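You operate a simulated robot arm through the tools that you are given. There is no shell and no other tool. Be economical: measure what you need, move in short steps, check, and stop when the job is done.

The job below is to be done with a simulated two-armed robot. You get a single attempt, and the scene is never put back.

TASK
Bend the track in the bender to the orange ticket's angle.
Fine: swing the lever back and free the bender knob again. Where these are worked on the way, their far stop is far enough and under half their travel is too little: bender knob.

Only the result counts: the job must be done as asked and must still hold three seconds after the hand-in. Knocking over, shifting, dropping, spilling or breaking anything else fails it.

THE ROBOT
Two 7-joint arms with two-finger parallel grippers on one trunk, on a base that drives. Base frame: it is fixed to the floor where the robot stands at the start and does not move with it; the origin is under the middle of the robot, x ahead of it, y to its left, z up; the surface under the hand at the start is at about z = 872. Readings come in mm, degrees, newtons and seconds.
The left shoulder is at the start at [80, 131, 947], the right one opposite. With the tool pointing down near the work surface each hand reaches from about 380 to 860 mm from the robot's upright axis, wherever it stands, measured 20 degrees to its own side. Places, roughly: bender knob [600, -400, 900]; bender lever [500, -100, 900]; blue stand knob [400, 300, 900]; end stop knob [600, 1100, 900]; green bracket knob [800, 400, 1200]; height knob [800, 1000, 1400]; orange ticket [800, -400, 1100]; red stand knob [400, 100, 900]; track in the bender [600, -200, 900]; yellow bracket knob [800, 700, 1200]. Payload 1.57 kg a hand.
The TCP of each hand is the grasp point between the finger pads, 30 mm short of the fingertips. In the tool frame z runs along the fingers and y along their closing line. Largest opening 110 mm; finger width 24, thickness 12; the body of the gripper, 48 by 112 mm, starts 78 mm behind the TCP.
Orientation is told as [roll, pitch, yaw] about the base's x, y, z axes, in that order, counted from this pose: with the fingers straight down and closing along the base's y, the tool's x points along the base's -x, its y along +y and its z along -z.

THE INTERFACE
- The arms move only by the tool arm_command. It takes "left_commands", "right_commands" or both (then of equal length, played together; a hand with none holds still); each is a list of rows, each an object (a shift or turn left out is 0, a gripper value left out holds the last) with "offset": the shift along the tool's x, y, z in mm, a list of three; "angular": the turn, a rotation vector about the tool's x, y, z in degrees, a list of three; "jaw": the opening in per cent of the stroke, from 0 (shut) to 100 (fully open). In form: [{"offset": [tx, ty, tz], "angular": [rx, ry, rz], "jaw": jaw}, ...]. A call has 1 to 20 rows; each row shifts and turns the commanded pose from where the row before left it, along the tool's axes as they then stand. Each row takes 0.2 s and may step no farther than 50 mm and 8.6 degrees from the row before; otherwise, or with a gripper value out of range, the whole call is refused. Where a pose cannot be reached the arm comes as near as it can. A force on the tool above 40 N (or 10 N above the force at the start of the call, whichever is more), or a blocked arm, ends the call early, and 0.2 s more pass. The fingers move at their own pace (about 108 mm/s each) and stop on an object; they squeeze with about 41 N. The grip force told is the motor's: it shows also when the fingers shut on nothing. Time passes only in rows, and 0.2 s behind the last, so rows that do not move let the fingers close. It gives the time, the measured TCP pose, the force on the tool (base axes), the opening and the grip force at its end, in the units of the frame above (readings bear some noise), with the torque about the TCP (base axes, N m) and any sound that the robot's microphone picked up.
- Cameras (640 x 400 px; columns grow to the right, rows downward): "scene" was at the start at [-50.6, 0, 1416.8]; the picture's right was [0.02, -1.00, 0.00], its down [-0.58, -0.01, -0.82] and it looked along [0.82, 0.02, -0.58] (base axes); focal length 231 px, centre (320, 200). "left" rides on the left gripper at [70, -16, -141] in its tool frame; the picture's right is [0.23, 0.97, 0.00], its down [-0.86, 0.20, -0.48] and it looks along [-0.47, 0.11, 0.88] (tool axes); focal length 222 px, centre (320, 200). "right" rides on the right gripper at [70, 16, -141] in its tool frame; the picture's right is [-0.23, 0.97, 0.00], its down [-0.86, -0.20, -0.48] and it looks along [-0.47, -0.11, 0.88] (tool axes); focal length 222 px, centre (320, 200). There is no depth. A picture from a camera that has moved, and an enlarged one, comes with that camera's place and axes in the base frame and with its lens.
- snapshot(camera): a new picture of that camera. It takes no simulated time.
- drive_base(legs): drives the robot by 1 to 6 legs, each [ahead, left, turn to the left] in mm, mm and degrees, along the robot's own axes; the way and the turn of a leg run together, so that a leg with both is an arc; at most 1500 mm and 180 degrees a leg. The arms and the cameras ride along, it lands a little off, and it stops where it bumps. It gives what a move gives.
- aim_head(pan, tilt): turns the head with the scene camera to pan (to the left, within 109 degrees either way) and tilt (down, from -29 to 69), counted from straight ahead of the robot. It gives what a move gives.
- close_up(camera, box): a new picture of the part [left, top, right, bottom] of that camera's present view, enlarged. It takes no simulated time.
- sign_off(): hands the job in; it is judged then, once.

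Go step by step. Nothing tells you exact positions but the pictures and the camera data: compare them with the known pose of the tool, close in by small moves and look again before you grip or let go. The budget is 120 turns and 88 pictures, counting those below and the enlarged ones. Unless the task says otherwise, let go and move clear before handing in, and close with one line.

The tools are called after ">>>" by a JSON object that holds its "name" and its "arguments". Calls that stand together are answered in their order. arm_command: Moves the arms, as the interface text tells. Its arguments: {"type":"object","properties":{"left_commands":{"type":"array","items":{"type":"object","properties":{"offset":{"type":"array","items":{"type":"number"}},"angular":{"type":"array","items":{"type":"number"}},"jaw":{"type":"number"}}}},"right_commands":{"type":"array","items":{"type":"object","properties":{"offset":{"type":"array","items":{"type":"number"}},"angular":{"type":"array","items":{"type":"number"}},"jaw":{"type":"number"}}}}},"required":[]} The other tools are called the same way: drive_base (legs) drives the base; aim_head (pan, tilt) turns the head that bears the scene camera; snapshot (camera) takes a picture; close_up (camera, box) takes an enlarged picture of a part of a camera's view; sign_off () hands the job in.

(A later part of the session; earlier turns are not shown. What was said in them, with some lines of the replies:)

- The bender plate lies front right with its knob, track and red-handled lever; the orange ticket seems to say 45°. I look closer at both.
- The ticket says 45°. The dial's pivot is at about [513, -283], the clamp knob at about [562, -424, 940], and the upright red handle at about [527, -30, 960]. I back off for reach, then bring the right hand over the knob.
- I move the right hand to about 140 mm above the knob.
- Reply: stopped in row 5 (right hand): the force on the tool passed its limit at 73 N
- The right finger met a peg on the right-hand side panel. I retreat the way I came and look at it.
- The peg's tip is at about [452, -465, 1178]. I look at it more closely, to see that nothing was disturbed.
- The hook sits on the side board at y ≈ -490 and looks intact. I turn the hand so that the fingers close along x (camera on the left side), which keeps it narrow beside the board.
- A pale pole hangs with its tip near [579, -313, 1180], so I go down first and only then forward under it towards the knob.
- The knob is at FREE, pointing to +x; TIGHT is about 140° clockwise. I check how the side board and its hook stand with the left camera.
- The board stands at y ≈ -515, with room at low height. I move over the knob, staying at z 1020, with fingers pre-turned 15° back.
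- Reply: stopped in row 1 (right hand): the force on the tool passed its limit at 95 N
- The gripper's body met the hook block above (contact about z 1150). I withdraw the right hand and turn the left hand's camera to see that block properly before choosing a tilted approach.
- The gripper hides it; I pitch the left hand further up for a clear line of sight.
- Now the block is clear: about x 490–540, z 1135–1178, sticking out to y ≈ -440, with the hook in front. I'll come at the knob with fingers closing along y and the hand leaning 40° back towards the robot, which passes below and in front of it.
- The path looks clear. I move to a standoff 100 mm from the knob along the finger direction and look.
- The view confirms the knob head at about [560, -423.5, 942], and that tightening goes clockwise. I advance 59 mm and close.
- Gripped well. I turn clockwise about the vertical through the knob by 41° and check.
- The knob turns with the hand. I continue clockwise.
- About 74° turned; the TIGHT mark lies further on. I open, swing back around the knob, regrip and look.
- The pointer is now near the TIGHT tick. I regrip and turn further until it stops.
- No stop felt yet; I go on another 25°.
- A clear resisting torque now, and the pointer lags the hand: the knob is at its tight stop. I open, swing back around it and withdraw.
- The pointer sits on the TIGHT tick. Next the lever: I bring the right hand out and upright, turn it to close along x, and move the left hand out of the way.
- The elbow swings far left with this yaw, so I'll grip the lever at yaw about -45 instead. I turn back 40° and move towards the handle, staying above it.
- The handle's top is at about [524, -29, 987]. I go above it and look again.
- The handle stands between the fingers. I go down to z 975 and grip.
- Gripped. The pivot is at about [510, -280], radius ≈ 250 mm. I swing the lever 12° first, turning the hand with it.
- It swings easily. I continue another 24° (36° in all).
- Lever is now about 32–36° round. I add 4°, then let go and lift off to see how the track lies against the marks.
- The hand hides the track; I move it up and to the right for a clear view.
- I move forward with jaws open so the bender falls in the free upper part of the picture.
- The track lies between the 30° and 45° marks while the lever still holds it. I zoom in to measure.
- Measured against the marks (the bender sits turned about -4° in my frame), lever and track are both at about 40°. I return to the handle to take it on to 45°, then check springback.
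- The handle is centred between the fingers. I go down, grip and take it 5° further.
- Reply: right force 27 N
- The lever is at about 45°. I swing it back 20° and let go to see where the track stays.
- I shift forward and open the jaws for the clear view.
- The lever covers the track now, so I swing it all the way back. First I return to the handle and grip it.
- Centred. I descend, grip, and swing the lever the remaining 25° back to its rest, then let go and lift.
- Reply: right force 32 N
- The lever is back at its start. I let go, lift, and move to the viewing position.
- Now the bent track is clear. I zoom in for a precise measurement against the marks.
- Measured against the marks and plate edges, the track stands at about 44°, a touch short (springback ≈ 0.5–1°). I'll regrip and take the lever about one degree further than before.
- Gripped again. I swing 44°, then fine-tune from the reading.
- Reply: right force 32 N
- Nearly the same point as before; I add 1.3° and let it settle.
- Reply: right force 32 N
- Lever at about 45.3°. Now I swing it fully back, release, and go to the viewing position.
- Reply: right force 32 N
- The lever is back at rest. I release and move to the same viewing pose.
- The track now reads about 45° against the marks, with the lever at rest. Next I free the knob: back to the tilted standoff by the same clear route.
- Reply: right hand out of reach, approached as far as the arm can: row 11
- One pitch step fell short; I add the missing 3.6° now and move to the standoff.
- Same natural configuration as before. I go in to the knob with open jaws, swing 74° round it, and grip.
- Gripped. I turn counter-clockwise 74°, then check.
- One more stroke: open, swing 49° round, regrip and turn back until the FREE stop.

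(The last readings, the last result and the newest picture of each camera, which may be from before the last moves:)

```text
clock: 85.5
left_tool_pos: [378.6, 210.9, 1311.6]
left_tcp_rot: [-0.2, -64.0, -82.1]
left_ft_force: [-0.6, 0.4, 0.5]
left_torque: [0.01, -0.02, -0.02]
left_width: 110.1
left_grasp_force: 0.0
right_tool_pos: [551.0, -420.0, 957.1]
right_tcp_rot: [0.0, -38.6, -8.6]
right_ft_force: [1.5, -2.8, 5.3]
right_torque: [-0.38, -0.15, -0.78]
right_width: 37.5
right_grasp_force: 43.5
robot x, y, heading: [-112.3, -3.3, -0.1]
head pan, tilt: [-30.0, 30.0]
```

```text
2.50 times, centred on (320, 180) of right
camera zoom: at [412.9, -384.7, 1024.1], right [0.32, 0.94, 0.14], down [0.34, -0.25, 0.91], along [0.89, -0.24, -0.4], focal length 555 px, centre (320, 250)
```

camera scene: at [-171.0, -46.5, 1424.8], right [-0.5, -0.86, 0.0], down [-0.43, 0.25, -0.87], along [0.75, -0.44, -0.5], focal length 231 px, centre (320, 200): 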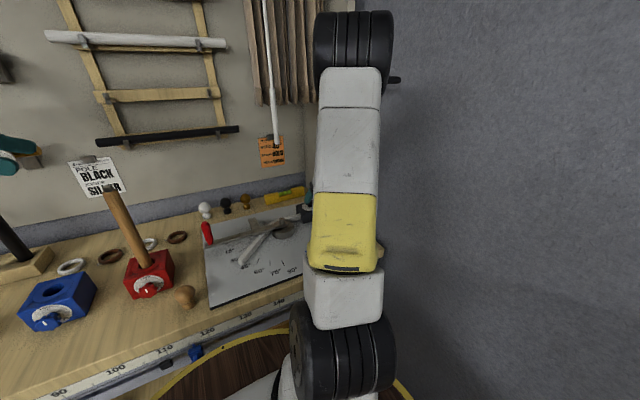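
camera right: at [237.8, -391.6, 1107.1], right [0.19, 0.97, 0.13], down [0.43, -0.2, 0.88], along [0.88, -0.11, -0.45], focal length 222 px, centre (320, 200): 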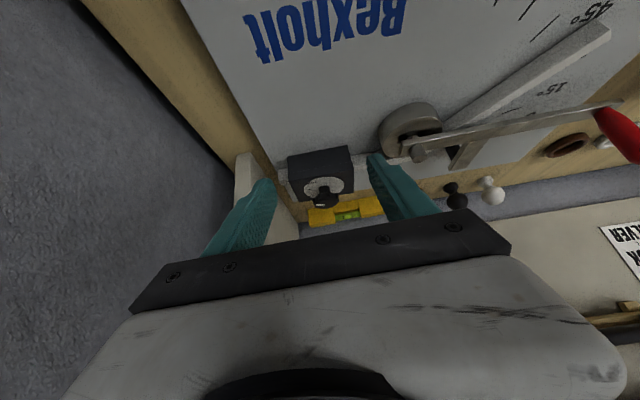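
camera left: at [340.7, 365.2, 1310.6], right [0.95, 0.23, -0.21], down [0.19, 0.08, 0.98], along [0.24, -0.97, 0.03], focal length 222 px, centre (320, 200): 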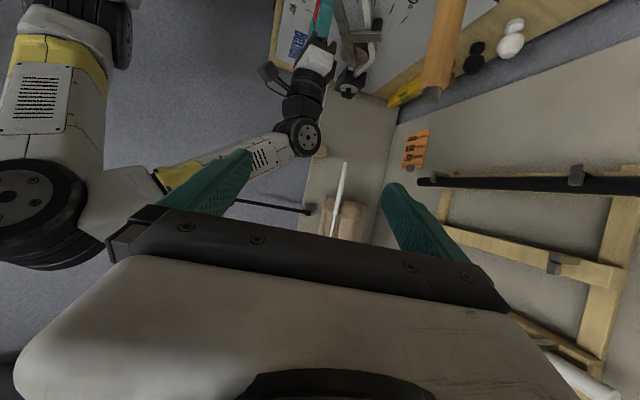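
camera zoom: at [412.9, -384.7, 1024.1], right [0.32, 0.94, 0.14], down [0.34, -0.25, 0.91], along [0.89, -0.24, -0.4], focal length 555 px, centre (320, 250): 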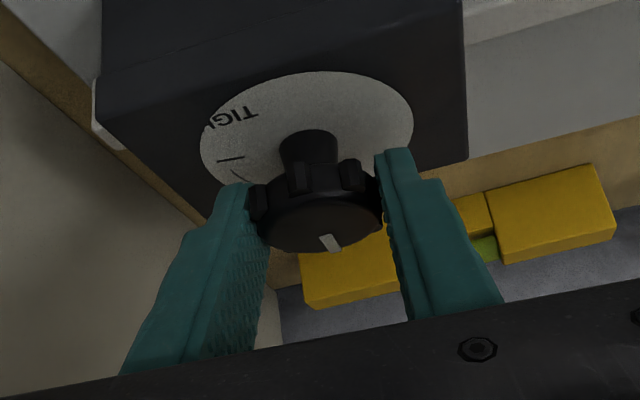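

Resisting torque: the knob is at its FREE stop. I open and withdraw the same way, then check.

>>> {"name": "arm_command", "arguments": {"right_commands": [{"jaw": 70}, {}, {"offset": [0, -1.1, 0], "angular": [-5.1, 0, -6.4]}, {"offset": [0, 0, -30]}, {"offset": [0, 0, -35]}, {"offset": [0, 0, -35]}, {"offset": [39, 0, -31]}, {"offset": [0, 45, 0]}, {"offset": [0, 45, 0]}, {}]}}

>>> {"name": "close_up", "arguments": {"camera": "right", "box": [160, 0, 480, 230]}}

>>> {"name": "snapshot", "arguments": {"camera": "scene"}}

```text
clock: 87.7
left_tool_pos: [377.8, 212.2, 1309.9]
left_tcp_rot: [-0.2, -64.0, -82.1]
left_ft_force: [-0.3, -0.3, -0.2]
left_torque: [0.03, 0.0, -0.02]
left_width: 110.1
left_grasp_force: 0.0
right_tool_pos: [438.7, -330.0, 1033.6]
right_tcp_rot: [0.3, -38.5, -0.5]
right_ft_force: [-0.3, -0.1, -0.6]
right_torque: [-0.01, -0.01, 0.0]
right_width: 77.1
right_grasp_force: 0.1
robot x, y, heading: [-108.6, -2.1, -0.2]
head pan, tilt: [-30.0, 30.0]
```

```text
1.74 times, centred on (320, 115) of right
camera zoom: at [297.0, -313.6, 1099.9], right [0.18, 0.97, 0.14], down [0.37, -0.2, 0.91], along [0.91, -0.11, -0.4], focal length 386 px, centre (320, 348)
```

zoom: 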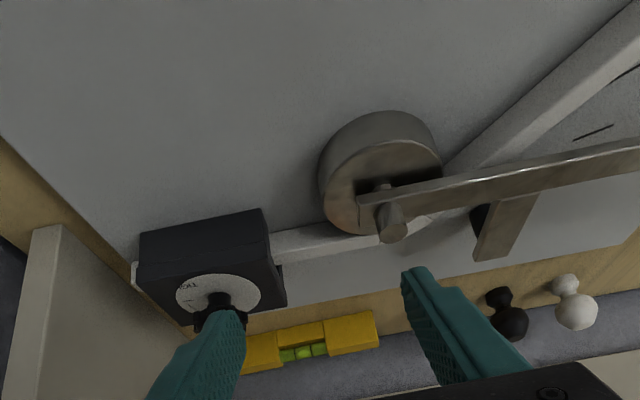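

```text
25 pictures are left
camera scene: at [-171.0, -46.5, 1424.8], right [-0.5, -0.86, 0.0], down [-0.43, 0.25, -0.87], along [0.75, -0.44, -0.5], focal length 231 px, centre (320, 200)
```

scene: 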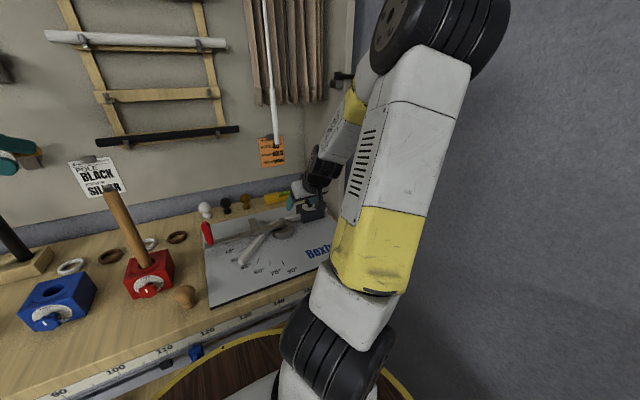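

The hand is clear. I back off a bit more and take a last look at the knob, track and lever.

>>> {"name": "arm_command", "arguments": {"right_commands": [{"offset": [30, 0, -38], "jaw": 100}, {"offset": [10, -30, -45]}, {"offset": [0, -20, -40]}, {}]}}

>>> {"name": "close_up", "arguments": {"camera": "right", "box": [240, 60, 460, 220]}}

```text
refused: row 2 steps farther than a row can; nothing moved
```

```text
2.50 times, centred on (350, 140) of right
camera zoom: at [297.0, -313.6, 1099.9], right [0.18, 0.97, 0.14], down [0.37, -0.2, 0.91], along [0.91, -0.11, -0.4], focal length 555 px, centre (245, 350)
```

zoom: 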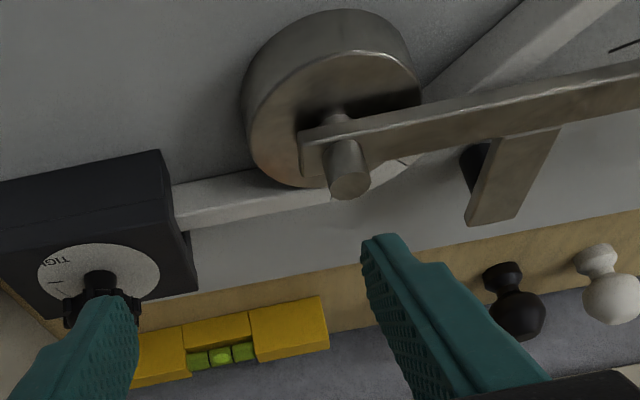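

That row was too long; I repeat it with shorter steps.

>>> {"name": "arm_command", "arguments": {"right_commands": [{"offset": [25, 0, -35], "jaw": 100}, {"offset": [10, -25, -38]}, {"offset": [0, -25, -38]}, {}]}}

>>> {"name": "close_up", "arguments": {"camera": "right", "box": [240, 60, 480, 220]}}

```text
clock: 88.7
left_tool_pos: [377.3, 212.7, 1311.5]
left_tcp_rot: [-0.1, -64.0, -82.2]
left_ft_force: [0.6, -1.0, -0.1]
left_torque: [0.03, 0.01, 0.0]
left_width: 109.9
left_grasp_force: 0.0
right_tool_pos: [343.0, -375.8, 1095.6]
right_tcp_rot: [0.3, -38.5, -0.5]
right_ft_force: [0.2, 0.5, 0.3]
right_torque: [-0.01, -0.01, 0.02]
right_width: 109.9
right_grasp_force: 0.1
right hand out of reach, approached as far as the arm can: row 2
robot x, y, heading: [-112.5, -0.3, -0.2]
head pan, tilt: [-30.0, 30.0]
```

```text
2.50 times, centred on (360, 140) of right
camera zoom: at [201.3, -359.7, 1163.7], right [0.19, 0.97, 0.14], down [0.37, -0.2, 0.91], along [0.91, -0.11, -0.4], focal length 555 px, centre (220, 350)
```

zoom: 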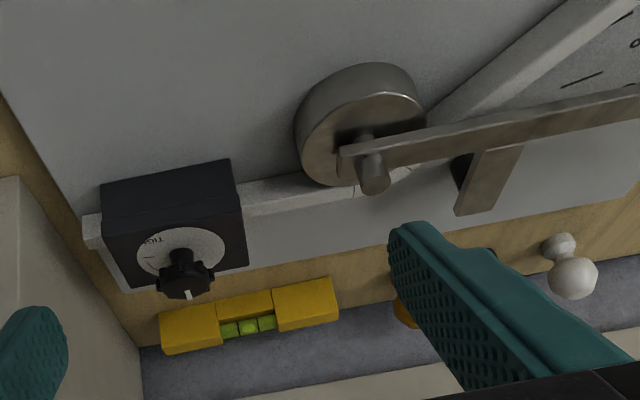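

The knob is back at FREE, the lever is at rest, the track stands at about 45°, and both hands are clear, so I hand in.

>>> {"name": "sign_off", "arguments": {}}

```text
The job is handed in.
```

The track in the bender is bent to about 45°, as the orange ticket asks. The lever is swung back to rest, the bender knob is free again, and the job is handed in; the right hand bumped the hook on the side board twice, and the hook looked intact afterwards.
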